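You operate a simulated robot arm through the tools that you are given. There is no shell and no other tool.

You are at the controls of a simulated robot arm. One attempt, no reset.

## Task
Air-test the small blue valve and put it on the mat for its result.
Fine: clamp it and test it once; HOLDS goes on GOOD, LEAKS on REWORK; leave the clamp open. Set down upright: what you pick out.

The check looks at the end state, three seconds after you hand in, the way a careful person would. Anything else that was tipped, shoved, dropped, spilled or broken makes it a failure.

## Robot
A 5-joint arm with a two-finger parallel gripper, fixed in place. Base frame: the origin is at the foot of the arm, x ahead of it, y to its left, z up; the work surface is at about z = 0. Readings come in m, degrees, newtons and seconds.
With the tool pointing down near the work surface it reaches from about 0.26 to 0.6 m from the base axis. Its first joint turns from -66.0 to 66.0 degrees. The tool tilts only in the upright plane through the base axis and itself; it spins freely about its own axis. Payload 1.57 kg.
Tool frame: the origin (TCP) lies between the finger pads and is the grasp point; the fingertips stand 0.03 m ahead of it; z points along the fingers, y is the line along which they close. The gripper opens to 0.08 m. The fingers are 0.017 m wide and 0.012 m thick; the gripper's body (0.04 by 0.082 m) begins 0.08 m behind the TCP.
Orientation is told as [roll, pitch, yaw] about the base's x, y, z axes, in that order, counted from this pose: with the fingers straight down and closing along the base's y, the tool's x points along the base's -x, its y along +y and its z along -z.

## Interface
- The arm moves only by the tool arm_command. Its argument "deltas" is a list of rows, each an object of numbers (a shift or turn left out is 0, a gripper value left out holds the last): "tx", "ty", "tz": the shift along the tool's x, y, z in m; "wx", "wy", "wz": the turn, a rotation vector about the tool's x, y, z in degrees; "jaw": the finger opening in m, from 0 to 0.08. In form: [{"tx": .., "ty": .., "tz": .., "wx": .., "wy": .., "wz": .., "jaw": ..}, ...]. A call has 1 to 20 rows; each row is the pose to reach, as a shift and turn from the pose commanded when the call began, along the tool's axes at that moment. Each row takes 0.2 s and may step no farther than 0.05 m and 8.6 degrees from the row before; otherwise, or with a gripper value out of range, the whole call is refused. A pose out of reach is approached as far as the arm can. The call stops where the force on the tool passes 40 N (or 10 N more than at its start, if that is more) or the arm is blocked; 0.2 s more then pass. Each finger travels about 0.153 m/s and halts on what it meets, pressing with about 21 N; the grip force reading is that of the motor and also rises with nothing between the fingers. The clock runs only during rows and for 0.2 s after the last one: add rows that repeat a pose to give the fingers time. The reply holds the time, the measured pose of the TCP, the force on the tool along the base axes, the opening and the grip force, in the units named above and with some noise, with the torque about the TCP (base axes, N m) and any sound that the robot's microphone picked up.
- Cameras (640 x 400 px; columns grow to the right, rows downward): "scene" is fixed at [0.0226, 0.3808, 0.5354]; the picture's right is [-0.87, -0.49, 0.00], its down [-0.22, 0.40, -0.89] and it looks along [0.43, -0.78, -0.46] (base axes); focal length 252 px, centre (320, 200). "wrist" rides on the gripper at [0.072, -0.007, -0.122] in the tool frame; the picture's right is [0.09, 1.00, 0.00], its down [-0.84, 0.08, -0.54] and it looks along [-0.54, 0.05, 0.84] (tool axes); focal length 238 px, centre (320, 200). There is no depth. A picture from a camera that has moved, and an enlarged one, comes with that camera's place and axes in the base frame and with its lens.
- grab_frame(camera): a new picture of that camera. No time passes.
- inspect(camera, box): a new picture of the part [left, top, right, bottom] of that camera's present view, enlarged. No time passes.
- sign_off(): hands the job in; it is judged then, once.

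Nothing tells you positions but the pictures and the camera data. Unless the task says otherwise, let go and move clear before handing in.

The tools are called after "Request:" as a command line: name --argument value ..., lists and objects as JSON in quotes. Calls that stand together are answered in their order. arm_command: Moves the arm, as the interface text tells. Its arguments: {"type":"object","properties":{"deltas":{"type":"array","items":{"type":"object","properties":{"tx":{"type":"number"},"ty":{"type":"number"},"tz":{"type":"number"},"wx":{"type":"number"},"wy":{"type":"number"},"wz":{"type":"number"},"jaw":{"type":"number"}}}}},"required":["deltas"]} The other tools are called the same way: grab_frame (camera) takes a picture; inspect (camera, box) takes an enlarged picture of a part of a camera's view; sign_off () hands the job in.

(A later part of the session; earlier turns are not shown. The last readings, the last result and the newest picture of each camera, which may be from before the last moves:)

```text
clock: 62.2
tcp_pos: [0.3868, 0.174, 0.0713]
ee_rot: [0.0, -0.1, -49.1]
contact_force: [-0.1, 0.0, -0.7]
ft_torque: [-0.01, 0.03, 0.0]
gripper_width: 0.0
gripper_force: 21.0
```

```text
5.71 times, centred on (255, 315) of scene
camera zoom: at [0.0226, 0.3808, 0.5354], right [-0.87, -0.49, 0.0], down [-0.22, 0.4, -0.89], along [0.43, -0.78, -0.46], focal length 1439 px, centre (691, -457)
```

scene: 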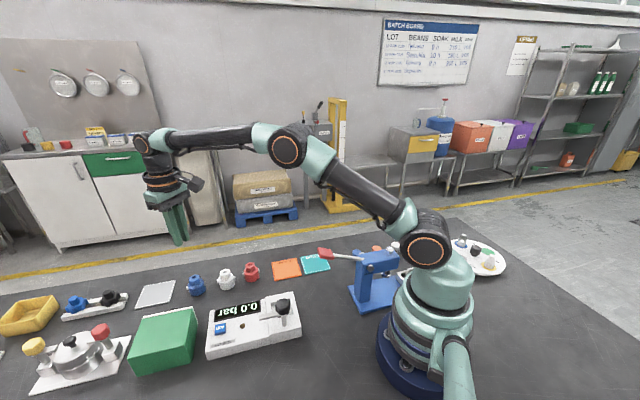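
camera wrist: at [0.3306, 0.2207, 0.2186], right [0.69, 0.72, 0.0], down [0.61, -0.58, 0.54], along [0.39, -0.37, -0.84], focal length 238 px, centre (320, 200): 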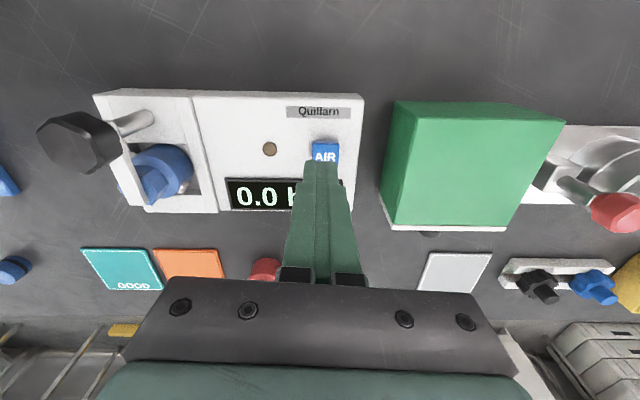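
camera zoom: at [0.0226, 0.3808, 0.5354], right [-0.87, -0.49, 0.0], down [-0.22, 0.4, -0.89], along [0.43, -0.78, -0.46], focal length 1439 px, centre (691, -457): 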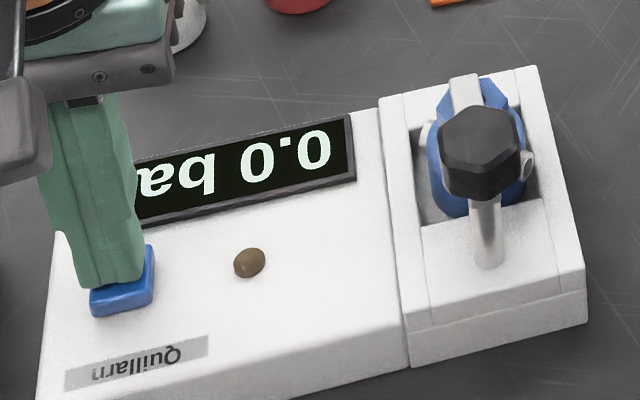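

Request:
arm_command --deltas '[{"tz": 0.001}, {"tz": 0.002}]'

Request:
inspect --camera "scene" --box '[200, 280, 310, 350]'

```text
clock: 62.8
tcp_pos: [0.3866, 0.1744, 0.0694]
ee_rot: [0.1, 0.0, -49.0]
contact_force: [0.5, 0.9, -0.6]
ft_torque: [0.01, 0.01, -0.01]
gripper_width: 0.0001
gripper_force: 21.1
```

```text
5.71 times, centred on (255, 315) of scene
camera zoom: at [0.0226, 0.3808, 0.5354], right [-0.87, -0.49, 0.0], down [-0.22, 0.4, -0.89], along [0.43, -0.78, -0.46], focal length 1439 px, centre (691, -457)
```

zoom: 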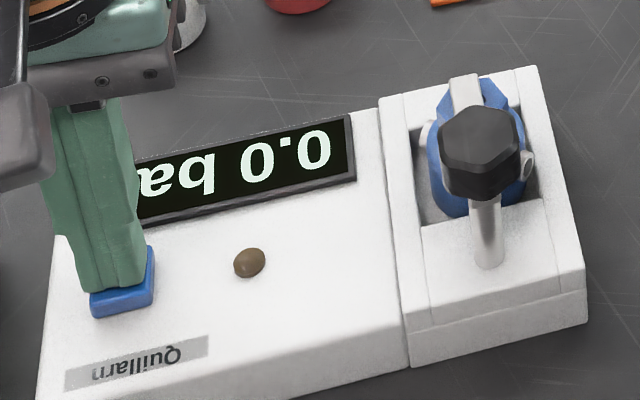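

No contact yet; stepping further.

Request:
arm_command --deltas '[{"tz": 0.001}, {"tz": 0.002}]'

Request:
inspect --camera "scene" --box '[200, 280, 310, 350]'

Request:
inspect --camera "wrist" --box '[240, 90, 400, 210]'

```text
clock: 63.4
tcp_pos: [0.3875, 0.1749, 0.0678]
ee_rot: [0.1, 0.0, -49.1]
contact_force: [0.2, -0.3, 0.8]
ft_torque: [-0.03, 0.0, 0.0]
gripper_width: 0.0001
gripper_force: 20.8
```

```text
5.71 times, centred on (255, 315) of scene
camera zoom: at [0.0226, 0.3808, 0.5354], right [-0.87, -0.49, 0.0], down [-0.22, 0.4, -0.89], along [0.43, -0.78, -0.46], focal length 1439 px, centre (691, -457)
```

zoom: 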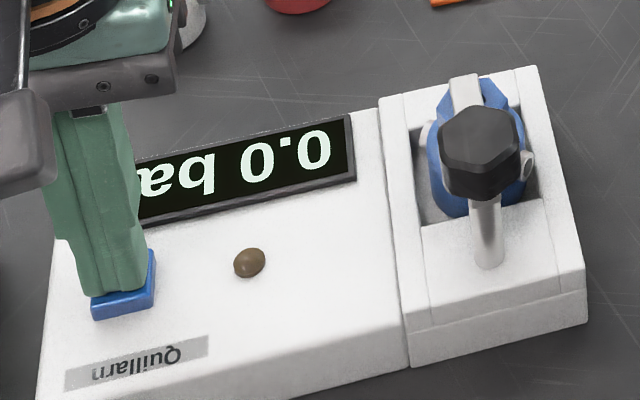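

```text
3.33 times, centred on (320, 150) of wrist
camera zoom: at [0.3354, 0.2236, 0.1882], right [0.69, 0.72, 0.0], down [0.6, -0.58, 0.54], along [0.39, -0.37, -0.84], focal length 794 px, centre (320, 367)
```

zoom: 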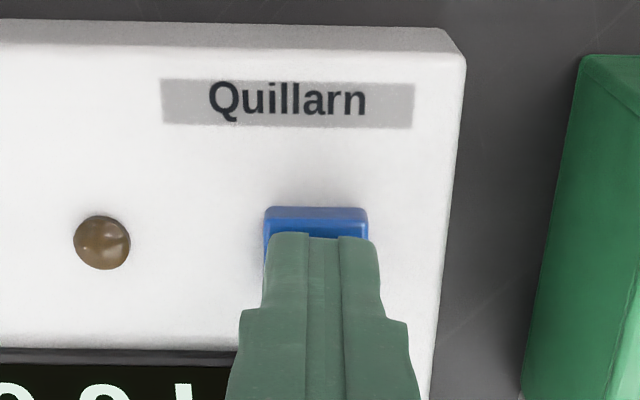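

Request:
arm_command --deltas '[{"tz": 0.001}, {"tz": 0.002}]'

Request:
inspect --camera "scene" --box '[200, 280, 310, 350]'

```text
clock: 64.0
tcp_pos: [0.3883, 0.173, 0.0666]
ee_rot: [0.2, -0.2, -49.0]
contact_force: [0.4, 0.4, 1.2]
ft_torque: [0.03, -0.01, 0.03]
gripper_width: 0.0001
gripper_force: 20.4
heard: click
```

```text
5.71 times, centred on (255, 315) of scene
camera zoom: at [0.0226, 0.3808, 0.5354], right [-0.87, -0.49, 0.0], down [-0.22, 0.4, -0.89], along [0.43, -0.78, -0.46], focal length 1439 px, centre (691, -457)
```

zoom: 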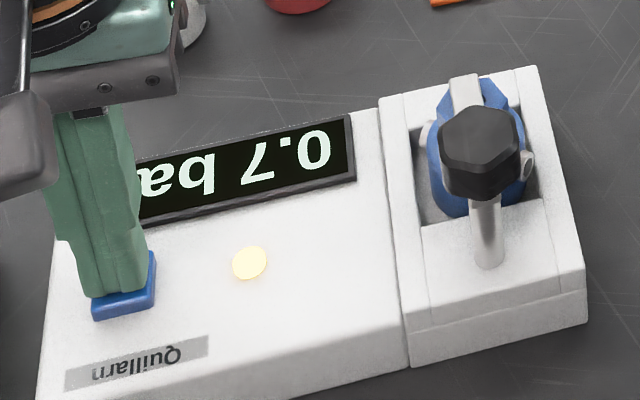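

Click: the lamp is lit and pressure is building, 0.7 bar now. I'll hold still and watch.

Request:
arm_command --deltas '[{"tz": 0}, {"tz": 0}, {"tz": 0}]'

Request:
inspect --camera "scene" --box '[200, 280, 310, 350]'

```text
clock: 64.8
tcp_pos: [0.3874, 0.1738, 0.0661]
ee_rot: [0.0, 0.0, -49.2]
contact_force: [1.3, 0.5, 2.2]
ft_torque: [0.02, -0.04, 0.0]
gripper_width: 0.0001
gripper_force: 21.0
```

```text
5.71 times, centred on (255, 315) of scene
camera zoom: at [0.0226, 0.3808, 0.5354], right [-0.87, -0.49, 0.0], down [-0.22, 0.4, -0.89], along [0.43, -0.78, -0.46], focal length 1439 px, centre (691, -457)
```

zoom: 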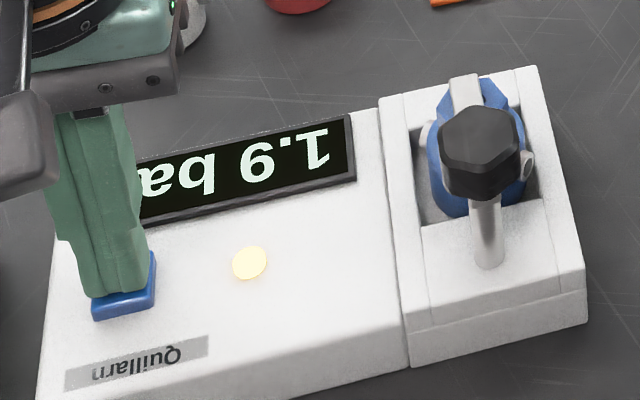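

Request:
arm_command --deltas '[{"tz": 0}, {"tz": 0}, {"tz": 0}, {"tz": 0}]'

Request:
inspect --camera "scene" --box '[200, 280, 310, 350]'

```text
clock: 65.8
tcp_pos: [0.3876, 0.1729, 0.0668]
ee_rot: [0.1, 0.0, -49.1]
contact_force: [1.3, -0.7, 1.1]
ft_torque: [0.01, -0.01, 0.03]
gripper_width: 0.0
gripper_force: 21.0
```

```text
5.71 times, centred on (255, 315) of scene
camera zoom: at [0.0226, 0.3808, 0.5354], right [-0.87, -0.49, 0.0], down [-0.22, 0.4, -0.89], along [0.43, -0.78, -0.46], focal length 1439 px, centre (691, -457)
```

zoom: 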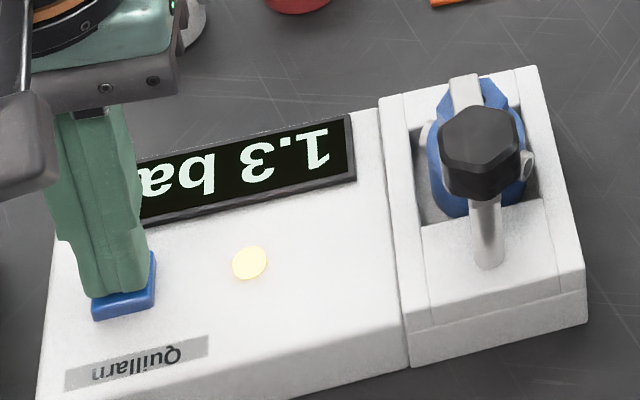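

It peaked near 2 bar and is already dropping, now 1.3 bar. I'll keep watching for the result.

Request:
arm_command --deltas '[{"tz": 0}, {"tz": 0}, {"tz": 0}, {"tz": 0}, {"tz": 0}]'

Request:
inspect --camera "scene" --box '[200, 280, 310, 350]'

```text
clock: 67.0
tcp_pos: [0.3871, 0.1736, 0.0667]
ee_rot: [0.1, 0.0, -49.1]
contact_force: [-0.2, 0.1, 1.9]
ft_torque: [0.01, -0.02, 0.0]
gripper_width: 0.0001
gripper_force: 21.2
```

```text
5.71 times, centred on (255, 315) of scene
camera zoom: at [0.0226, 0.3808, 0.5354], right [-0.87, -0.49, 0.0], down [-0.22, 0.4, -0.89], along [0.43, -0.78, -0.46], focal length 1439 px, centre (691, -457)
```

zoom: 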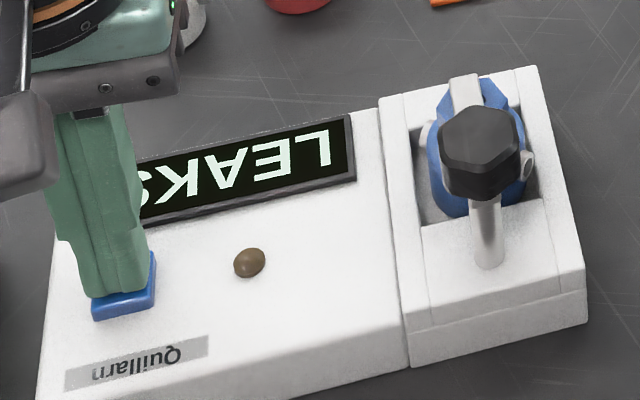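

The display reads LEAKS, so this valve goes on the REWORK mat. I'll rise off the button straight up and return to hover over the clamp knob.

Request:
arm_command --deltas '[{"tz": -0.01}, {"tz": -0.03}, {"tz": -0.06}, {"tz": -0.1}, {"tz": -0.135}, {"tz": -0.135, "tx": 0.004, "ty": -0.035, "jaw": 0.0}, {"tz": -0.135, "tx": 0.009, "ty": -0.07, "jaw": 0.03}, {"tz": -0.135, "tx": 0.013, "ty": -0.105, "jaw": 0.06}, {"tz": -0.135, "tx": 0.017, "ty": -0.1387, "jaw": 0.06}, {"tz": -0.135, "tx": 0.017, "ty": -0.1387, "jaw": 0.06}]'

Request:
inspect --camera "wrist" --box '[240, 60, 440, 210]'

Request:
inspect --camera "scene" --box '[200, 270, 320, 350]'

```text
clock: 69.2
tcp_pos: [0.2709, 0.0928, 0.2027]
ee_rot: [0.1, 0.0, -49.0]
contact_force: [0.0, -0.1, 0.6]
ft_torque: [-0.04, 0.01, 0.01]
gripper_width: 0.06
gripper_force: 0.0
```

```text
2.67 times, centred on (340, 135) of wrist
camera zoom: at [0.219, 0.1429, 0.3239], right [0.69, 0.72, 0.0], down [0.61, -0.58, 0.54], along [0.39, -0.37, -0.84], focal length 636 px, centre (267, 373)
```

zoom: 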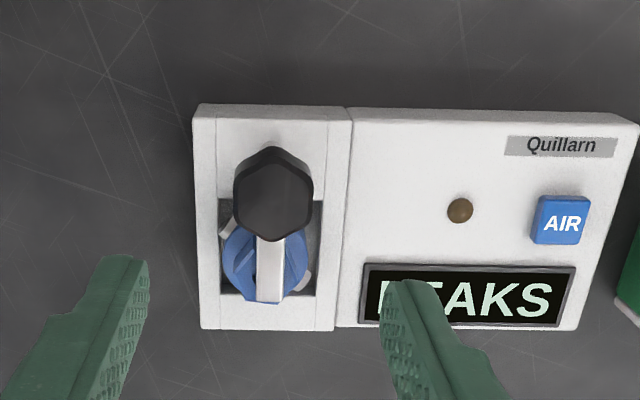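

```text
5.00 times, centred on (260, 310) of scene
camera zoom: at [0.0226, 0.3808, 0.5354], right [-0.87, -0.49, 0.0], down [-0.22, 0.4, -0.89], along [0.43, -0.78, -0.46], focal length 1259 px, centre (620, -350)
```

zoom: 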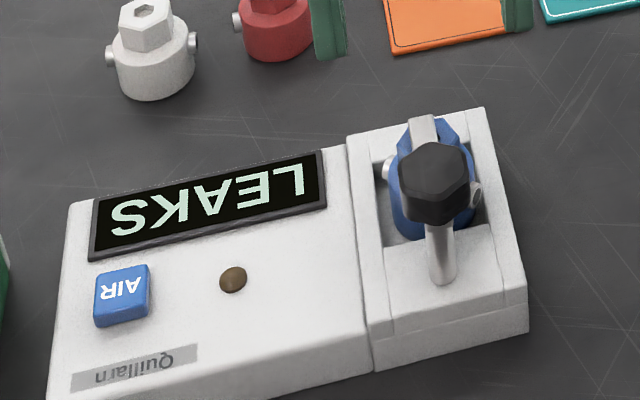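

LEAKS is confirmed. I'll correct 2–3 mm to centre on the knob and go down to it.

Request:
arm_command --deltas '[{"tx": 0.0026, "ty": 0.0018, "tz": 0.025}, {"tx": 0.0026, "ty": 0.0018, "tz": 0.05}, {"tx": 0.0026, "ty": 0.0018, "tz": 0.075}, {"tx": 0.0026, "ty": 0.0018, "tz": 0.0895}, {"tx": 0.0026, "ty": 0.0018, "tz": 0.0895}]'

Request:
inspect --camera "wrist" --box '[220, 70, 420, 220]'

```text
clock: 70.4
tcp_pos: [0.2702, 0.0974, 0.1115]
ee_rot: [0.0, 0.0, -49.1]
contact_force: [0.1, 0.1, -1.1]
ft_torque: [0.03, -0.01, -0.03]
gripper_width: 0.06
gripper_force: 0.1
```

```text
2.67 times, centred on (320, 145) of wrist
camera zoom: at [0.2183, 0.1468, 0.2331], right [0.69, 0.72, 0.0], down [0.6, -0.58, 0.54], along [0.39, -0.37, -0.84], focal length 636 px, centre (320, 347)
```

zoom: 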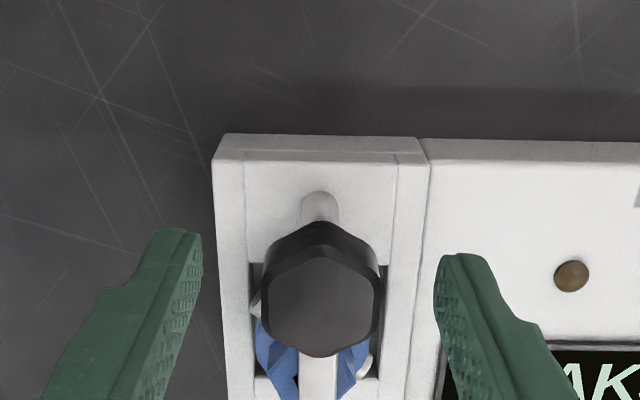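

Request:
arm_command --deltas '[{"tx": -0.001, "jaw": 0.05}, {"tx": -0.001, "jaw": 0.035}, {"tx": -0.001, "jaw": 0.025}, {"tx": -0.001, "jaw": 0.02}, {"tx": -0.001, "jaw": 0.02}]'

```text
clock: 71.6
tcp_pos: [0.271, 0.0972, 0.1128]
ee_rot: [0.1, 0.0, -49.1]
contact_force: [-2.5, -9.8, 4.7]
ft_torque: [-0.18, 0.16, -0.02]
gripper_width: 0.0295
gripper_force: 39.3
```

The knob is gripped with low side load. Turning counter-clockwise to open the clamp, in small arcs.

Request:
arm_command --deltas '[{"wz": -1.5, "ty": -0.0002}, {"wz": -3, "ty": -0.0003}, {"wz": -5, "ty": -0.0004}, {"wz": -7, "ty": -0.0004}, {"wz": -9, "ty": -0.0005}]'

```text
clock: 72.3
tcp_pos: [0.2704, 0.097, 0.1125]
ee_rot: [0.1, 0.0, -45.9]
contact_force: [-0.6, -1.5, 1.6]
ft_torque: [-0.1, -0.13, -0.01]
gripper_width: 0.0295
gripper_force: 39.1
stopped in row 3: the force on the tool passed its limit at 41 N (the readings are from after the stop); the commanded pose is now the measured one
```

Request:
arm_command --deltas '[{"wz": -1.5}, {"wz": -3}, {"wz": -4.5}, {"wz": -6}]'

```text
clock: 73.3
tcp_pos: [0.2709, 0.0965, 0.1119]
ee_rot: [-0.2, 0.1, -39.9]
contact_force: [-4.7, -6.4, 18.1]
ft_torque: [0.3, 0.84, -0.03]
gripper_width: 0.0294
gripper_force: 39.1
```

Request:
arm_command --deltas '[{"wz": -1.5, "tz": -0.0004, "ty": -0.0001}, {"wz": -3, "tz": -0.0004, "ty": -0.0001}, {"wz": -4.5, "tz": -0.0004, "ty": -0.0001}, {"wz": -6, "tz": -0.0004, "ty": -0.0001}, {"wz": -7.5, "tz": -0.0004, "ty": -0.0001}]'

Request:
inspect --camera "scene" --box '[240, 270, 320, 340]'

```text
clock: 74.5
tcp_pos: [0.2708, 0.095, 0.112]
ee_rot: [0.1, 0.0, -32.3]
contact_force: [0.7, -3.5, -2.7]
ft_torque: [-0.13, -0.21, -0.01]
gripper_width: 0.0295
gripper_force: 39.0
```

```text
5.71 times, centred on (280, 305) of scene
camera zoom: at [0.0226, 0.3808, 0.5354], right [-0.87, -0.49, 0.0], down [-0.22, 0.4, -0.89], along [0.43, -0.78, -0.46], focal length 1439 px, centre (549, -400)
```

zoom: 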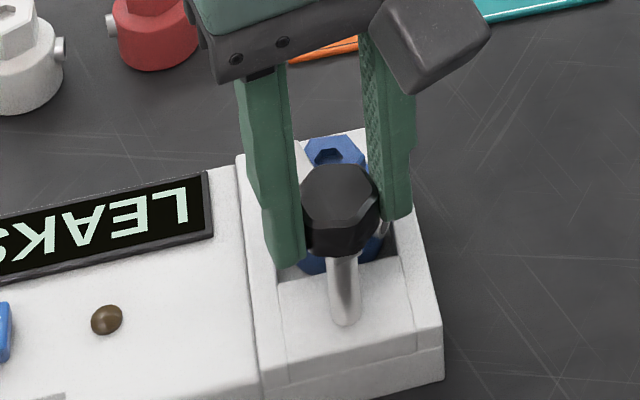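

The clamp arm is swinging off the valve and the forces are low. Continuing to open.

Request:
arm_command --deltas '[{"wz": -2}, {"wz": -4}, {"wz": -6}, {"wz": -8}, {"wz": -10}, {"wz": -12}]'

```text
clock: 75.9
tcp_pos: [0.2708, 0.0963, 0.112]
ee_rot: [-0.1, 0.0, -20.5]
contact_force: [11.9, -32.1, -19.9]
ft_torque: [-0.57, -0.79, -0.09]
gripper_width: 0.0295
gripper_force: 38.8
```

Request:
arm_command --deltas '[{"wz": 0, "ty": -0.0004, "tz": 0.0003, "tx": -0.0002}, {"wz": -2, "ty": -0.0006, "tz": 0.0004, "tx": -0.0003}, {"wz": -4, "ty": -0.0007, "tz": 0.0004, "tx": -0.0003}, {"wz": -6, "ty": -0.0007, "tz": 0.0004, "tx": -0.0003}, {"wz": -8, "ty": -0.0008, "tz": 0.0004, "tx": -0.0003}]'

```text
clock: 77.1
tcp_pos: [0.2701, 0.0956, 0.1121]
ee_rot: [-0.1, 0.3, -13.1]
contact_force: [-0.6, -2.2, 1.5]
ft_torque: [0.0, -0.36, 0.01]
gripper_width: 0.0298
gripper_force: 39.3
stopped in row 5: the force on the tool passed its limit at 51 N (the readings are from after the stop); the commanded pose is now the measured one
```

Request:
arm_command --deltas '[{"wz": -2}, {"wz": -4}, {"wz": -6}, {"wz": -8}]'

```text
clock: 78.1
tcp_pos: [0.2693, 0.0948, 0.1123]
ee_rot: [-0.2, 0.2, -4.9]
contact_force: [-7.9, -15.2, 32.5]
ft_torque: [-0.3, 0.32, -0.03]
gripper_width: 0.0293
gripper_force: 39.5
```

Request:
arm_command --deltas '[{"wz": 0, "ty": -0.0003, "tz": -0.0005}, {"wz": -2, "ty": -0.0003, "tz": -0.0007}, {"wz": -4, "ty": -0.0003, "tz": -0.0007}, {"wz": -6, "ty": -0.0003, "tz": -0.0007}, {"wz": -8, "ty": -0.0003, "tz": -0.0007}]'

```text
clock: 79.3
tcp_pos: [0.2699, 0.0947, 0.1118]
ee_rot: [-0.1, 0.4, 2.9]
contact_force: [-2.4, -1.9, 7.9]
ft_torque: [-0.03, 0.6, -0.02]
gripper_width: 0.0296
gripper_force: 39.0
```

Request:
arm_command --deltas '[{"wz": -2, "tz": -0.0001}, {"wz": -4, "tz": -0.0001}, {"wz": -6, "tz": -0.0001}, {"wz": -8, "tz": -0.0001}, {"wz": -10, "tz": -0.0001}]'

Request:
inspect --camera "scene" --box '[240, 270, 320, 340]'

Request:
inspect --camera "wrist" --box '[220, 70, 420, 220]'

```text
clock: 80.6
tcp_pos: [0.2694, 0.095, 0.1114]
ee_rot: [0.0, 0.4, 12.9]
contact_force: [3.3, -0.6, -4.4]
ft_torque: [-0.07, 0.36, -0.01]
gripper_width: 0.0296
gripper_force: 39.7
stopped in row 5: the force on the tool passed its limit at 41 N (the readings are from after the stop); the commanded pose is now the measured one
```

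```text
5.71 times, centred on (280, 305) of scene
camera zoom: at [0.0226, 0.3808, 0.5354], right [-0.87, -0.49, 0.0], down [-0.22, 0.4, -0.89], along [0.43, -0.78, -0.46], focal length 1439 px, centre (549, -400)
```

zoom: 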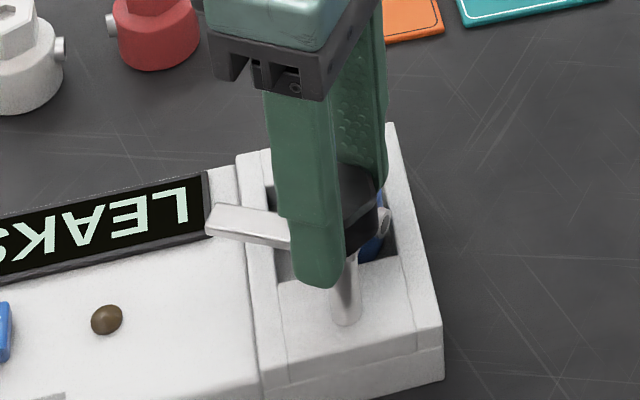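

```text
2.67 times, centred on (320, 145) of wrist
camera zoom: at [0.2027, 0.0725, 0.2332], right [-0.31, 0.95, 0.0], down [0.8, 0.26, 0.54], along [0.51, 0.17, -0.84], focal length 636 px, centre (320, 347)
```

zoom: 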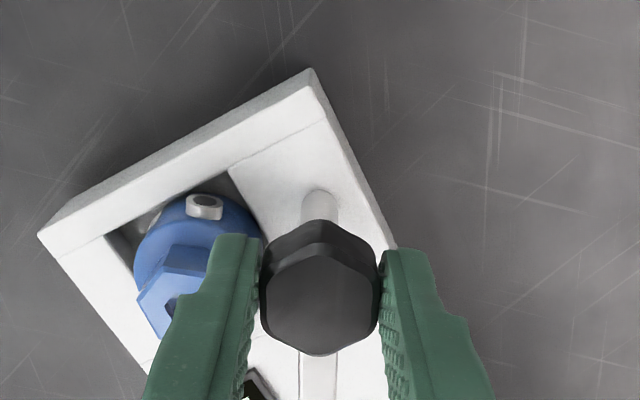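

The arm is at about 13°, with roughly 32° left to fully open. Continuing.

Request:
arm_command --deltas '[{"wz": -2, "tz": 0.0001}, {"wz": -4, "tz": 0.0001}, {"wz": -6, "tz": 0.0001}, {"wz": -8, "tz": 0.0001}]'

```text
clock: 81.6
tcp_pos: [0.2701, 0.0942, 0.1128]
ee_rot: [-0.1, 0.3, 20.7]
contact_force: [-2.5, -19.9, 21.6]
ft_torque: [-0.17, -0.86, -0.05]
gripper_width: 0.0296
gripper_force: 39.4
```

Request:
arm_command --deltas '[{"wz": 0, "ty": -0.0003, "tz": -0.0004, "tx": 0.0001}, {"wz": -2, "ty": -0.0004, "tz": -0.0005, "tx": 0.0001}, {"wz": -4, "ty": -0.0004, "tz": -0.0005, "tx": 0.0001}, {"wz": -6, "ty": -0.0004, "tz": -0.0005, "tx": 0.0001}, {"wz": -8, "ty": -0.0005, "tz": -0.0005, "tx": 0.0001}]'

```text
clock: 82.8
tcp_pos: [0.2706, 0.095, 0.113]
ee_rot: [0.1, 0.2, 28.4]
contact_force: [2.6, -1.2, -3.1]
ft_torque: [-0.24, 0.35, 0.0]
gripper_width: 0.0297
gripper_force: 39.0
stopped in row 5: the force on the tool passed its limit at 42 N (the readings are from after the stop); the commanded pose is now the measured one
```

Request:
arm_command --deltas '[{"wz": -2}, {"wz": -4}, {"wz": -6}, {"wz": -8}]'

```text
clock: 83.8
tcp_pos: [0.2694, 0.0947, 0.1119]
ee_rot: [0.2, 0.1, 36.5]
contact_force: [1.6, -8.0, 2.4]
ft_torque: [0.42, -1.08, -0.03]
gripper_width: 0.0296
gripper_force: 39.2
```

Request:
arm_command --deltas '[{"wz": -2, "ty": -0.0001}, {"wz": -4, "ty": -0.0001}, {"wz": -6, "ty": -0.0002}, {"wz": -8, "ty": -0.0002}]'

Request:
inspect --camera "scene" --box '[240, 270, 320, 340]'

Request:
inspect --camera "wrist" --box '[220, 70, 420, 220]'

```text
clock: 84.8
tcp_pos: [0.2706, 0.0925, 0.1119]
ee_rot: [0.1, 0.4, 44.6]
contact_force: [7.0, -17.6, 6.1]
ft_torque: [-0.63, 0.04, -0.52]
gripper_width: 0.0295
gripper_force: 39.1
```

```text
5.71 times, centred on (280, 305) of scene
camera zoom: at [0.0226, 0.3808, 0.5354], right [-0.87, -0.49, 0.0], down [-0.22, 0.4, -0.89], along [0.43, -0.78, -0.46], focal length 1439 px, centre (549, -400)
```

zoom: 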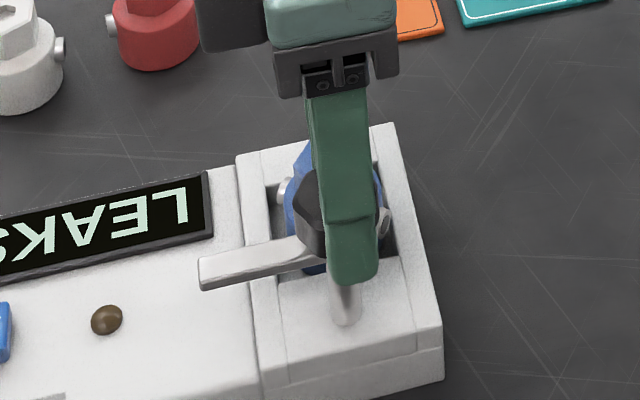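

```text
2.67 times, centred on (320, 145) of wrist
camera zoom: at [0.2247, 0.0382, 0.233], right [-0.76, 0.65, 0.0], down [0.55, 0.64, 0.54], along [0.35, 0.41, -0.84], focal length 636 px, centre (320, 347)
```

zoom: 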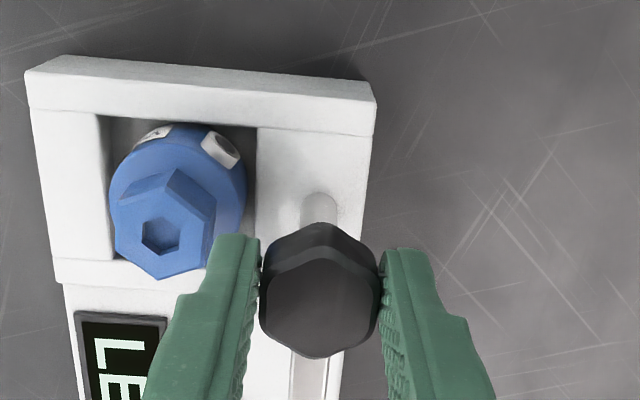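

Torque has risen again at the original open position, so the clamp is fully open at its stop. Releasing and rising.

Request:
arm_command --deltas '[{"wz": 0.5, "ty": -0.0003}, {"wz": 1, "ty": -0.0003, "jaw": 0.034}, {"wz": 1, "jaw": 0.045}, {"wz": 1, "jaw": 0.06}, {"wz": 1, "jaw": 0.06}, {"wz": 1, "tz": -0.015}, {"wz": 1, "tz": -0.04}, {"wz": 1, "tz": -0.08}, {"wz": 1, "tz": -0.08}]'

Request:
inspect --camera "wrist" --box '[240, 60, 400, 180]'

Request:
inspect --camera "scene" --box '[200, 270, 320, 350]'

Request:
grab_frame --camera "wrist"

```text
clock: 86.8
tcp_pos: [0.2712, 0.0936, 0.1938]
ee_rot: [0.1, 0.1, 43.5]
contact_force: [-0.1, -0.2, 1.0]
ft_torque: [-0.01, 0.01, 0.0]
gripper_width: 0.06
gripper_force: 0.1
```

```text
3.33 times, centred on (320, 120) of wrist
camera zoom: at [0.2244, 0.0394, 0.3146], right [-0.75, 0.66, 0.0], down [0.56, 0.63, 0.54], along [0.35, 0.41, -0.84], focal length 794 px, centre (320, 467)
```

zoom: 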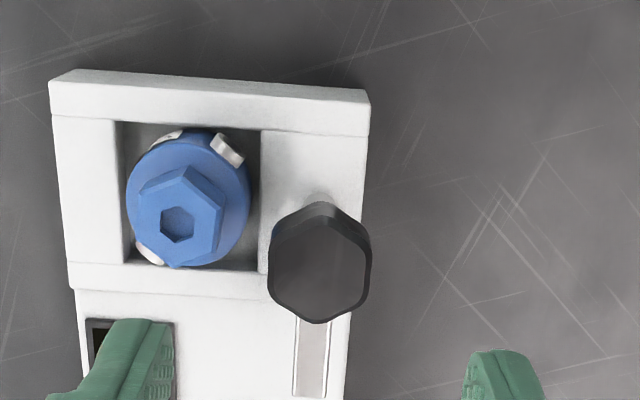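

```text
5.00 times, centred on (260, 310) of scene
camera zoom: at [0.0226, 0.3808, 0.5354], right [-0.87, -0.49, 0.0], down [-0.22, 0.4, -0.89], along [0.43, -0.78, -0.46], focal length 1259 px, centre (620, -350)
```

zoom: 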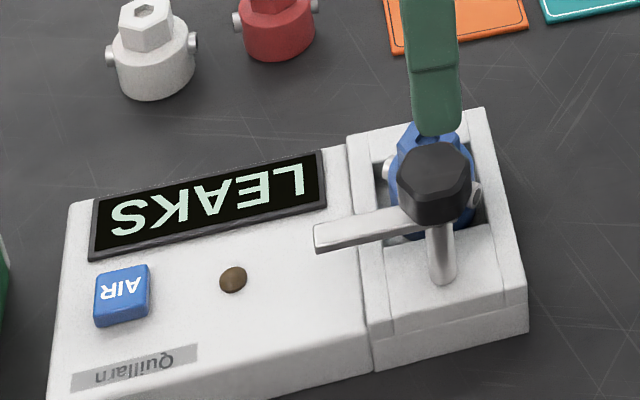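

```text
taken
camera wrist: at [0.2244, 0.0394, 0.3146], right [-0.75, 0.66, 0.0], down [0.56, 0.63, 0.54], along [0.35, 0.41, -0.84], focal length 238 px, centre (320, 200)
```

wrist: 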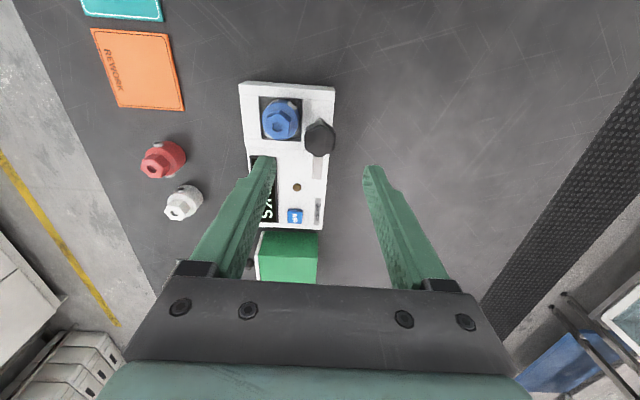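

The clamp is open and the valve is still seated at about (0.3035, 0.0625). I'll move over it and return to the grasp yaw of -28°.

Request:
arm_command --deltas '[{"tx": -0.0005, "ty": -0.009, "wz": 8, "jaw": 0.05}, {"tx": -0.001, "ty": -0.018, "wz": 16, "jaw": 0.05}, {"tx": -0.0015, "ty": -0.027, "wz": 24}, {"tx": -0.002, "ty": -0.036, "wz": 32}, {"tx": -0.0021, "ty": -0.0448, "wz": 40}, {"tx": -0.0021, "ty": -0.0448, "wz": 48}, {"tx": -0.0021, "ty": -0.0448, "wz": 56}, {"tx": -0.0021, "ty": -0.0448, "wz": 64}, {"tx": -0.0021, "ty": -0.0448, "wz": 71.5}, {"tx": -0.0021, "ty": -0.0448, "wz": 71.5}]'

Request:
inspect --camera "wrist" --box '[240, 60, 400, 180]'

Request:
grab_frame --camera "wrist"

```text
clock: 89.0
tcp_pos: [0.3036, 0.0629, 0.1922]
ee_rot: [-0.3, 0.2, -28.1]
contact_force: [0.7, 0.3, -0.5]
ft_torque: [0.0, -0.01, 0.02]
gripper_width: 0.0498
gripper_force: 0.1
```

```text
3.33 times, centred on (320, 120) of wrist
camera zoom: at [0.2382, 0.0908, 0.313], right [0.39, 0.92, 0.0], down [0.78, -0.33, 0.54], along [0.5, -0.21, -0.84], focal length 794 px, centre (320, 467)
```

zoom: 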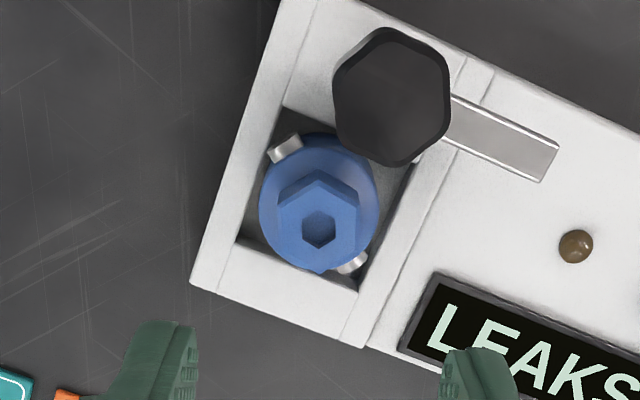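

```text
taken
camera wrist: at [0.2382, 0.0908, 0.313], right [0.39, 0.92, 0.0], down [0.78, -0.33, 0.54], along [0.5, -0.21, -0.84], focal length 238 px, centre (320, 200)
```

wrist: 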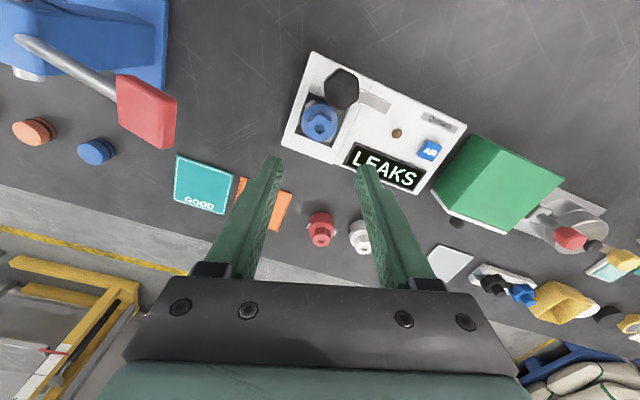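

The hex is centred within 1 mm and turned about 3° from the tool. I'll correct that and descend around it.

Request:
arm_command --deltas '[{"tx": 0.0008, "ty": -0.0009, "tz": 0.03, "wz": -3}, {"tx": 0.0008, "ty": -0.0009, "tz": 0.06, "wz": -3}, {"tx": 0.0008, "ty": -0.0009, "tz": 0.085, "wz": -3}, {"tx": 0.0008, "ty": -0.0009, "tz": 0.1, "wz": -3}, {"tx": 0.0008, "ty": -0.0009, "tz": 0.108, "wz": -3}, {"tx": 0.0008, "ty": -0.0009, "tz": 0.11, "wz": -3}, {"tx": 0.0008, "ty": -0.0009, "tz": 0.11, "wz": -3}]'

Request:
inspect --camera "wrist" --box '[250, 80, 390, 190]'

Request:
inspect --camera "scene" --box '[250, 275, 310, 330]'

```text
clock: 90.6
tcp_pos: [0.3009, 0.0633, 0.0818]
ee_rot: [-0.3, 0.2, -25.0]
contact_force: [0.1, -0.2, -0.4]
ft_torque: [-0.02, -0.02, 0.01]
gripper_width: 0.0501
gripper_force: 0.0
```

```text
3.64 times, centred on (320, 135) of wrist
camera zoom: at [0.2345, 0.087, 0.2033], right [0.34, 0.94, 0.0], down [0.79, -0.28, 0.54], along [0.51, -0.18, -0.84], focal length 867 px, centre (320, 436)
```

zoom: 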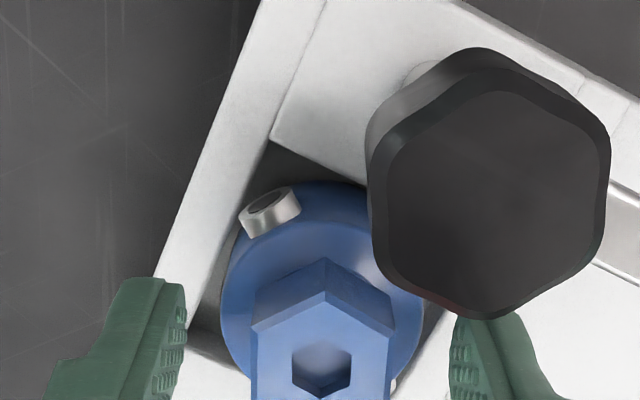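

```text
7.27 times, centred on (280, 302) of scene
camera zoom: at [0.0226, 0.3808, 0.5354], right [-0.87, -0.49, 0.0], down [-0.22, 0.4, -0.89], along [0.43, -0.78, -0.46], focal length 1831 px, centre (611, -546)
```

zoom: 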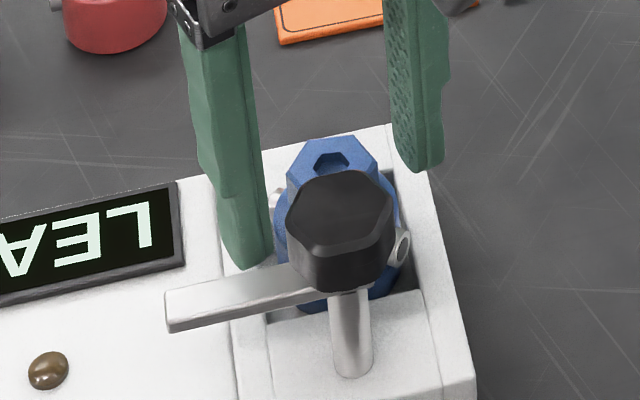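

Good alignment and clearance. Closing on the hex and lifting very gently.

Request:
arm_command --deltas '[{"jaw": 0.04}, {"jaw": 0.032}, {"jaw": 0.02}, {"jaw": 0.0}, {"jaw": 0.0}, {"jaw": 0.0}]'

Request:
arm_command --deltas '[{"tz": -0.001}, {"tz": -0.002}, {"tz": -0.003}, {"tz": -0.004}, {"tz": -0.006}, {"tz": -0.008}]'

Request:
inspect --camera "scene" --box '[250, 275, 310, 330]'

Request:
inspect --camera "wrist" --box '[250, 80, 390, 190]'

```text
clock: 92.0
tcp_pos: [0.3032, 0.0635, 0.082]
ee_rot: [-0.2, 0.2, -25.0]
contact_force: [-0.2, 0.0, 0.0]
ft_torque: [0.0, 0.01, -0.01]
gripper_width: 0.025
gripper_force: 20.8
```

```text
clock: 93.4
tcp_pos: [0.301, 0.0623, 0.0904]
ee_rot: [-0.2, 0.1, -25.0]
contact_force: [-0.3, 0.0, -0.1]
ft_torque: [-0.01, 0.01, -0.04]
gripper_width: 0.0252
gripper_force: 20.4
```

```text
7.27 times, centred on (280, 302) of scene
camera zoom: at [0.0226, 0.3808, 0.5354], right [-0.87, -0.49, 0.0], down [-0.22, 0.4, -0.89], along [0.43, -0.78, -0.46], focal length 1831 px, centre (611, -546)
```

zoom: 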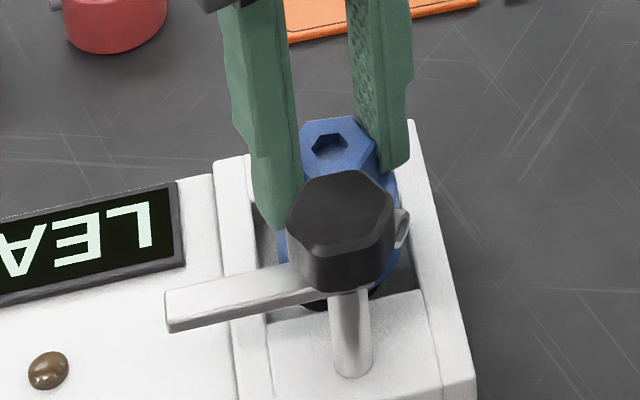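

```text
3.64 times, centred on (320, 135) of wrist
camera zoom: at [0.235, 0.0867, 0.2111], right [0.34, 0.94, 0.0], down [0.79, -0.28, 0.54], along [0.51, -0.18, -0.84], focal length 867 px, centre (320, 436)
```

zoom: 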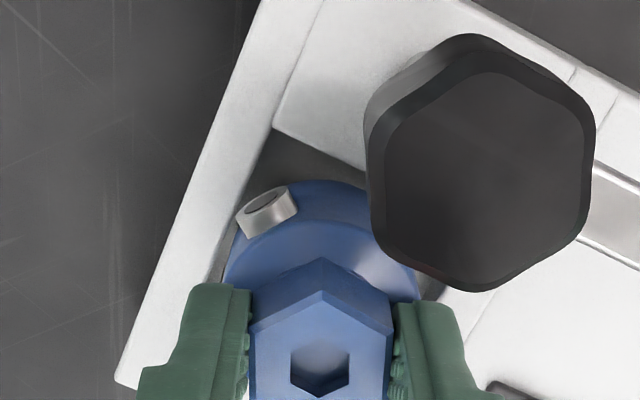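

The valve is coming up cleanly. I'll lift it clear of the station slowly.

Request:
arm_command --deltas '[{"tz": -0.003}, {"tz": -0.007}, {"tz": -0.012}, {"tz": -0.018}, {"tz": -0.025}, {"tz": -0.032}, {"tz": -0.039}, {"tz": -0.046}, {"tz": -0.053}, {"tz": -0.06}, {"tz": -0.067}, {"tz": -0.074}, {"tz": -0.081}, {"tz": -0.088}, {"tz": -0.094}, {"tz": -0.098}, {"tz": -0.1}]'

Request:
grab_frame --camera "wrist"

Request:
grab_frame --camera "scene"

```text
clock: 97.0
tcp_pos: [0.3017, 0.0623, 0.1899]
ee_rot: [-0.1, 0.2, -25.0]
contact_force: [0.2, 0.0, -1.7]
ft_torque: [-0.03, 0.02, 0.0]
gripper_width: 0.0251
gripper_force: 20.8
```

```text
taken
camera wrist: at [0.2349, 0.087, 0.311], right [0.34, 0.94, 0.0], down [0.79, -0.28, 0.54], along [0.51, -0.18, -0.84], focal length 238 px, centre (320, 200)
```

wrist: 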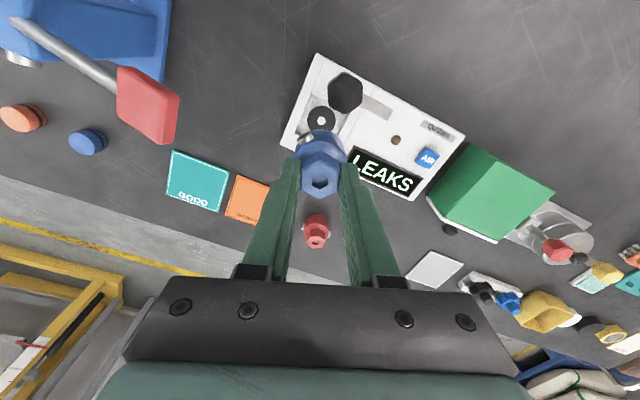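

```text
taken
```

scene: 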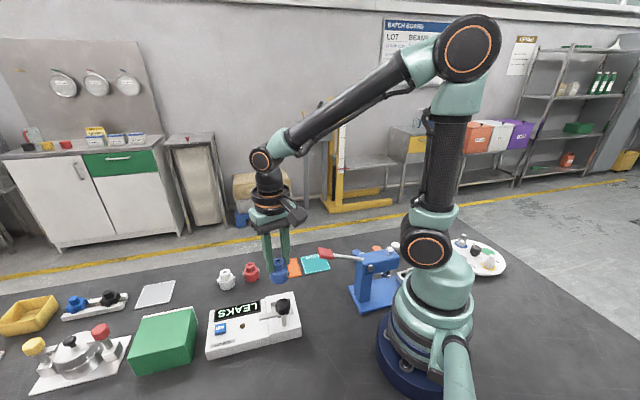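

The valve is held and clear. I'll carry it out in x first, then across to above the REWORK mat at about (0.393, -0.079), staying away from the raised red lever.

Request:
arm_command --deltas '[{"tx": -0.0025, "ty": 0.0011}, {"tx": -0.0098, "ty": 0.0046}, {"tx": -0.0228, "ty": 0.0106}, {"tx": -0.0375, "ty": 0.0175}, {"tx": -0.0522, "ty": 0.0243}, {"tx": -0.0668, "ty": 0.0312}, {"tx": -0.079, "ty": 0.0355}, {"tx": -0.0864, "ty": 0.0277}, {"tx": -0.0937, "ty": 0.0124}, {"tx": -0.1016, "ty": -0.0043}, {"tx": -0.1096, "ty": -0.021}, {"tx": -0.1175, "ty": -0.0376}, {"tx": -0.1254, "ty": -0.0543}, {"tx": -0.1327, "ty": -0.0697}, {"tx": -0.1382, "ty": -0.0812}, {"tx": -0.1413, "ty": -0.0876}, {"tx": -0.1425, "ty": -0.0902}, {"tx": -0.1425, "ty": -0.0902}]'

Request:
grab_frame --camera "wrist"

Request:
inspect --camera "wrist" --box '[220, 60, 420, 210]'

Request:
inspect --camera "scene" --box '[220, 200, 360, 300]'

```text
clock: 100.8
tcp_pos: [0.3924, -0.0793, 0.1915]
ee_rot: [-0.1, 0.1, -25.0]
contact_force: [-0.3, 0.3, -1.4]
ft_torque: [-0.02, -0.01, 0.0]
gripper_width: 0.0248
gripper_force: 20.6
```

```text
taken
camera wrist: at [0.3262, -0.0544, 0.3109], right [0.34, 0.94, 0.0], down [0.79, -0.28, 0.54], along [0.51, -0.18, -0.84], focal length 238 px, centre (320, 200)
```

wrist: 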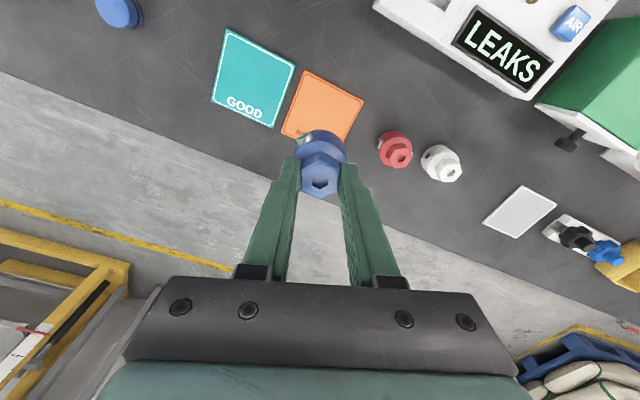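

```text
2.67 times, centred on (320, 135) of wrist
camera zoom: at [0.3262, -0.0544, 0.3109], right [0.34, 0.94, 0.0], down [0.79, -0.28, 0.54], along [0.51, -0.18, -0.84], focal length 636 px, centre (320, 373)
```

zoom: 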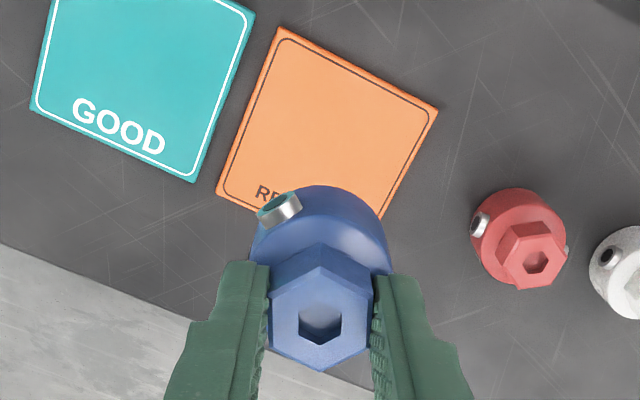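

```text
4.00 times, centred on (290, 250) of scene
camera zoom: at [0.0226, 0.3808, 0.5354], right [-0.87, -0.49, 0.0], down [-0.22, 0.4, -0.89], along [0.43, -0.78, -0.46], focal length 1007 px, centre (440, 0)
```

zoom: 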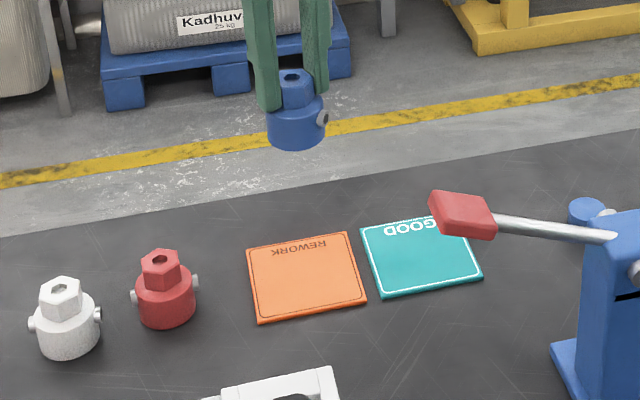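

The REWORK mat centre is at about (0.396, -0.079). I'll correct by 3–4 mm and descend to just above it.

Request:
arm_command --deltas '[{"tx": -0.0015, "ty": 0.001, "tz": 0.004}, {"tx": -0.003, "ty": 0.0017, "tz": 0.012}, {"tx": -0.003, "ty": 0.0017, "tz": 0.024}, {"tx": -0.003, "ty": 0.0017, "tz": 0.038}, {"tx": -0.003, "ty": 0.0017, "tz": 0.053}, {"tx": -0.003, "ty": 0.0017, "tz": 0.068}, {"tx": -0.003, "ty": 0.0017, "tz": 0.083}, {"tx": -0.003, "ty": 0.0017, "tz": 0.097}, {"tx": -0.003, "ty": 0.0017, "tz": 0.108}, {"tx": -0.003, "ty": 0.0017, "tz": 0.115}, {"tx": -0.003, "ty": 0.0017, "tz": 0.118}]'

Request:
inspect --camera "scene" --box '[240, 220, 340, 300]'

Request:
inspect --camera "wrist" --box '[220, 60, 420, 210]'

```text
clock: 103.2
tcp_pos: [0.3963, -0.0794, 0.0712]
ee_rot: [0.0, 0.2, -25.1]
contact_force: [-0.7, 0.5, -0.4]
ft_torque: [0.02, -0.04, 0.0]
gripper_width: 0.0247
gripper_force: 20.8
```

```text
5.00 times, centred on (290, 260) of scene
camera zoom: at [0.0226, 0.3808, 0.5354], right [-0.87, -0.49, 0.0], down [-0.22, 0.4, -0.89], along [0.43, -0.78, -0.46], focal length 1259 px, centre (470, -100)
```

zoom: 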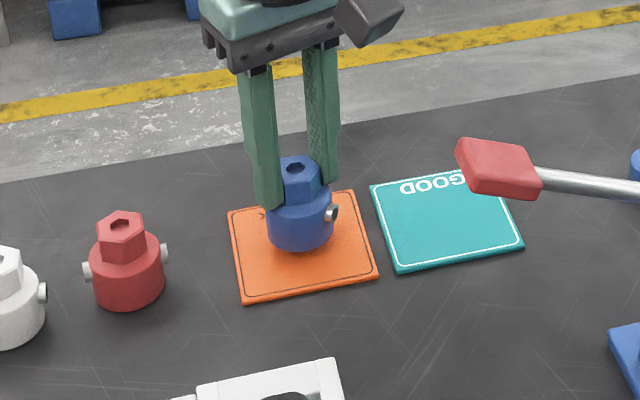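

```text
2.67 times, centred on (320, 135) of wrist
camera zoom: at [0.3287, -0.0549, 0.1928], right [0.34, 0.94, 0.0], down [0.79, -0.28, 0.54], along [0.51, -0.18, -0.84], focal length 636 px, centre (320, 373)
```

zoom: 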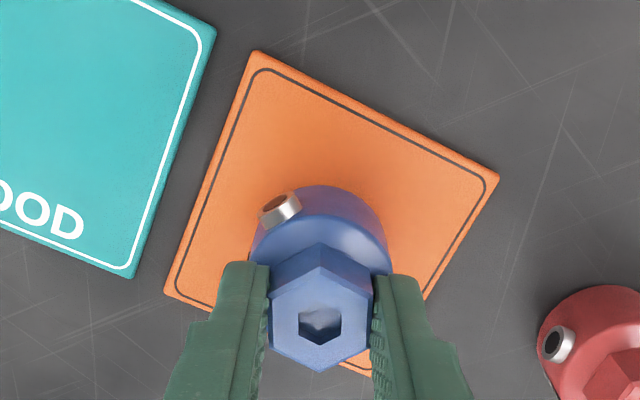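

It's well centred over the mat. Lowering in fine steps until it touches.

Request:
arm_command --deltas '[{"tz": 0.001}, {"tz": 0.002}, {"tz": 0.003}, {"tz": 0.004}]'

```text
clock: 104.2
tcp_pos: [0.3976, -0.0796, 0.069]
ee_rot: [0.0, 0.2, -25.0]
contact_force: [-0.9, -0.3, -0.4]
ft_torque: [-0.01, -0.01, 0.01]
gripper_width: 0.0248
gripper_force: 20.8
```

Request:
arm_command --deltas '[{"tz": 0.001}, {"tz": 0.002}]'

```text
clock: 104.8
tcp_pos: [0.3951, -0.0791, 0.0656]
ee_rot: [-0.2, 0.2, -25.0]
contact_force: [0.0, 0.6, -0.2]
ft_torque: [0.0, 0.01, 0.03]
gripper_width: 0.025
gripper_force: 20.7
```

Request:
arm_command --deltas '[{"tz": 0.0005}, {"tz": 0.001}]'

Request:
inspect --camera "scene" --box '[260, 235, 320, 290]'

```text
clock: 105.4
tcp_pos: [0.3954, -0.0789, 0.065]
ee_rot: [-0.1, 0.2, -25.0]
contact_force: [-0.3, -0.6, -0.8]
ft_torque: [0.02, 0.0, -0.01]
gripper_width: 0.025
gripper_force: 20.9
```

```text
7.27 times, centred on (290, 262) of scene
camera zoom: at [0.0226, 0.3808, 0.5354], right [-0.87, -0.49, 0.0], down [-0.22, 0.4, -0.89], along [0.43, -0.78, -0.46], focal length 1831 px, centre (538, -254)
```

zoom: 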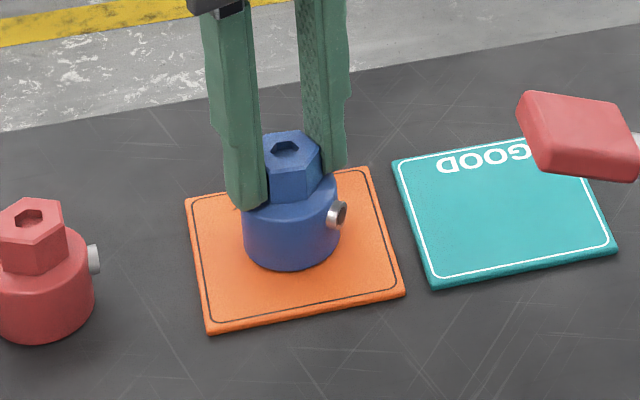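

Request:
arm_command --deltas '[{"tz": 0.0005}, {"tz": 0.001}]'

```text
clock: 106.0
tcp_pos: [0.3951, -0.0794, 0.0646]
ee_rot: [0.0, 0.4, -25.0]
contact_force: [-5.1, 2.8, 14.9]
ft_torque: [0.16, 0.28, 0.0]
gripper_width: 0.0251
gripper_force: 20.4
```

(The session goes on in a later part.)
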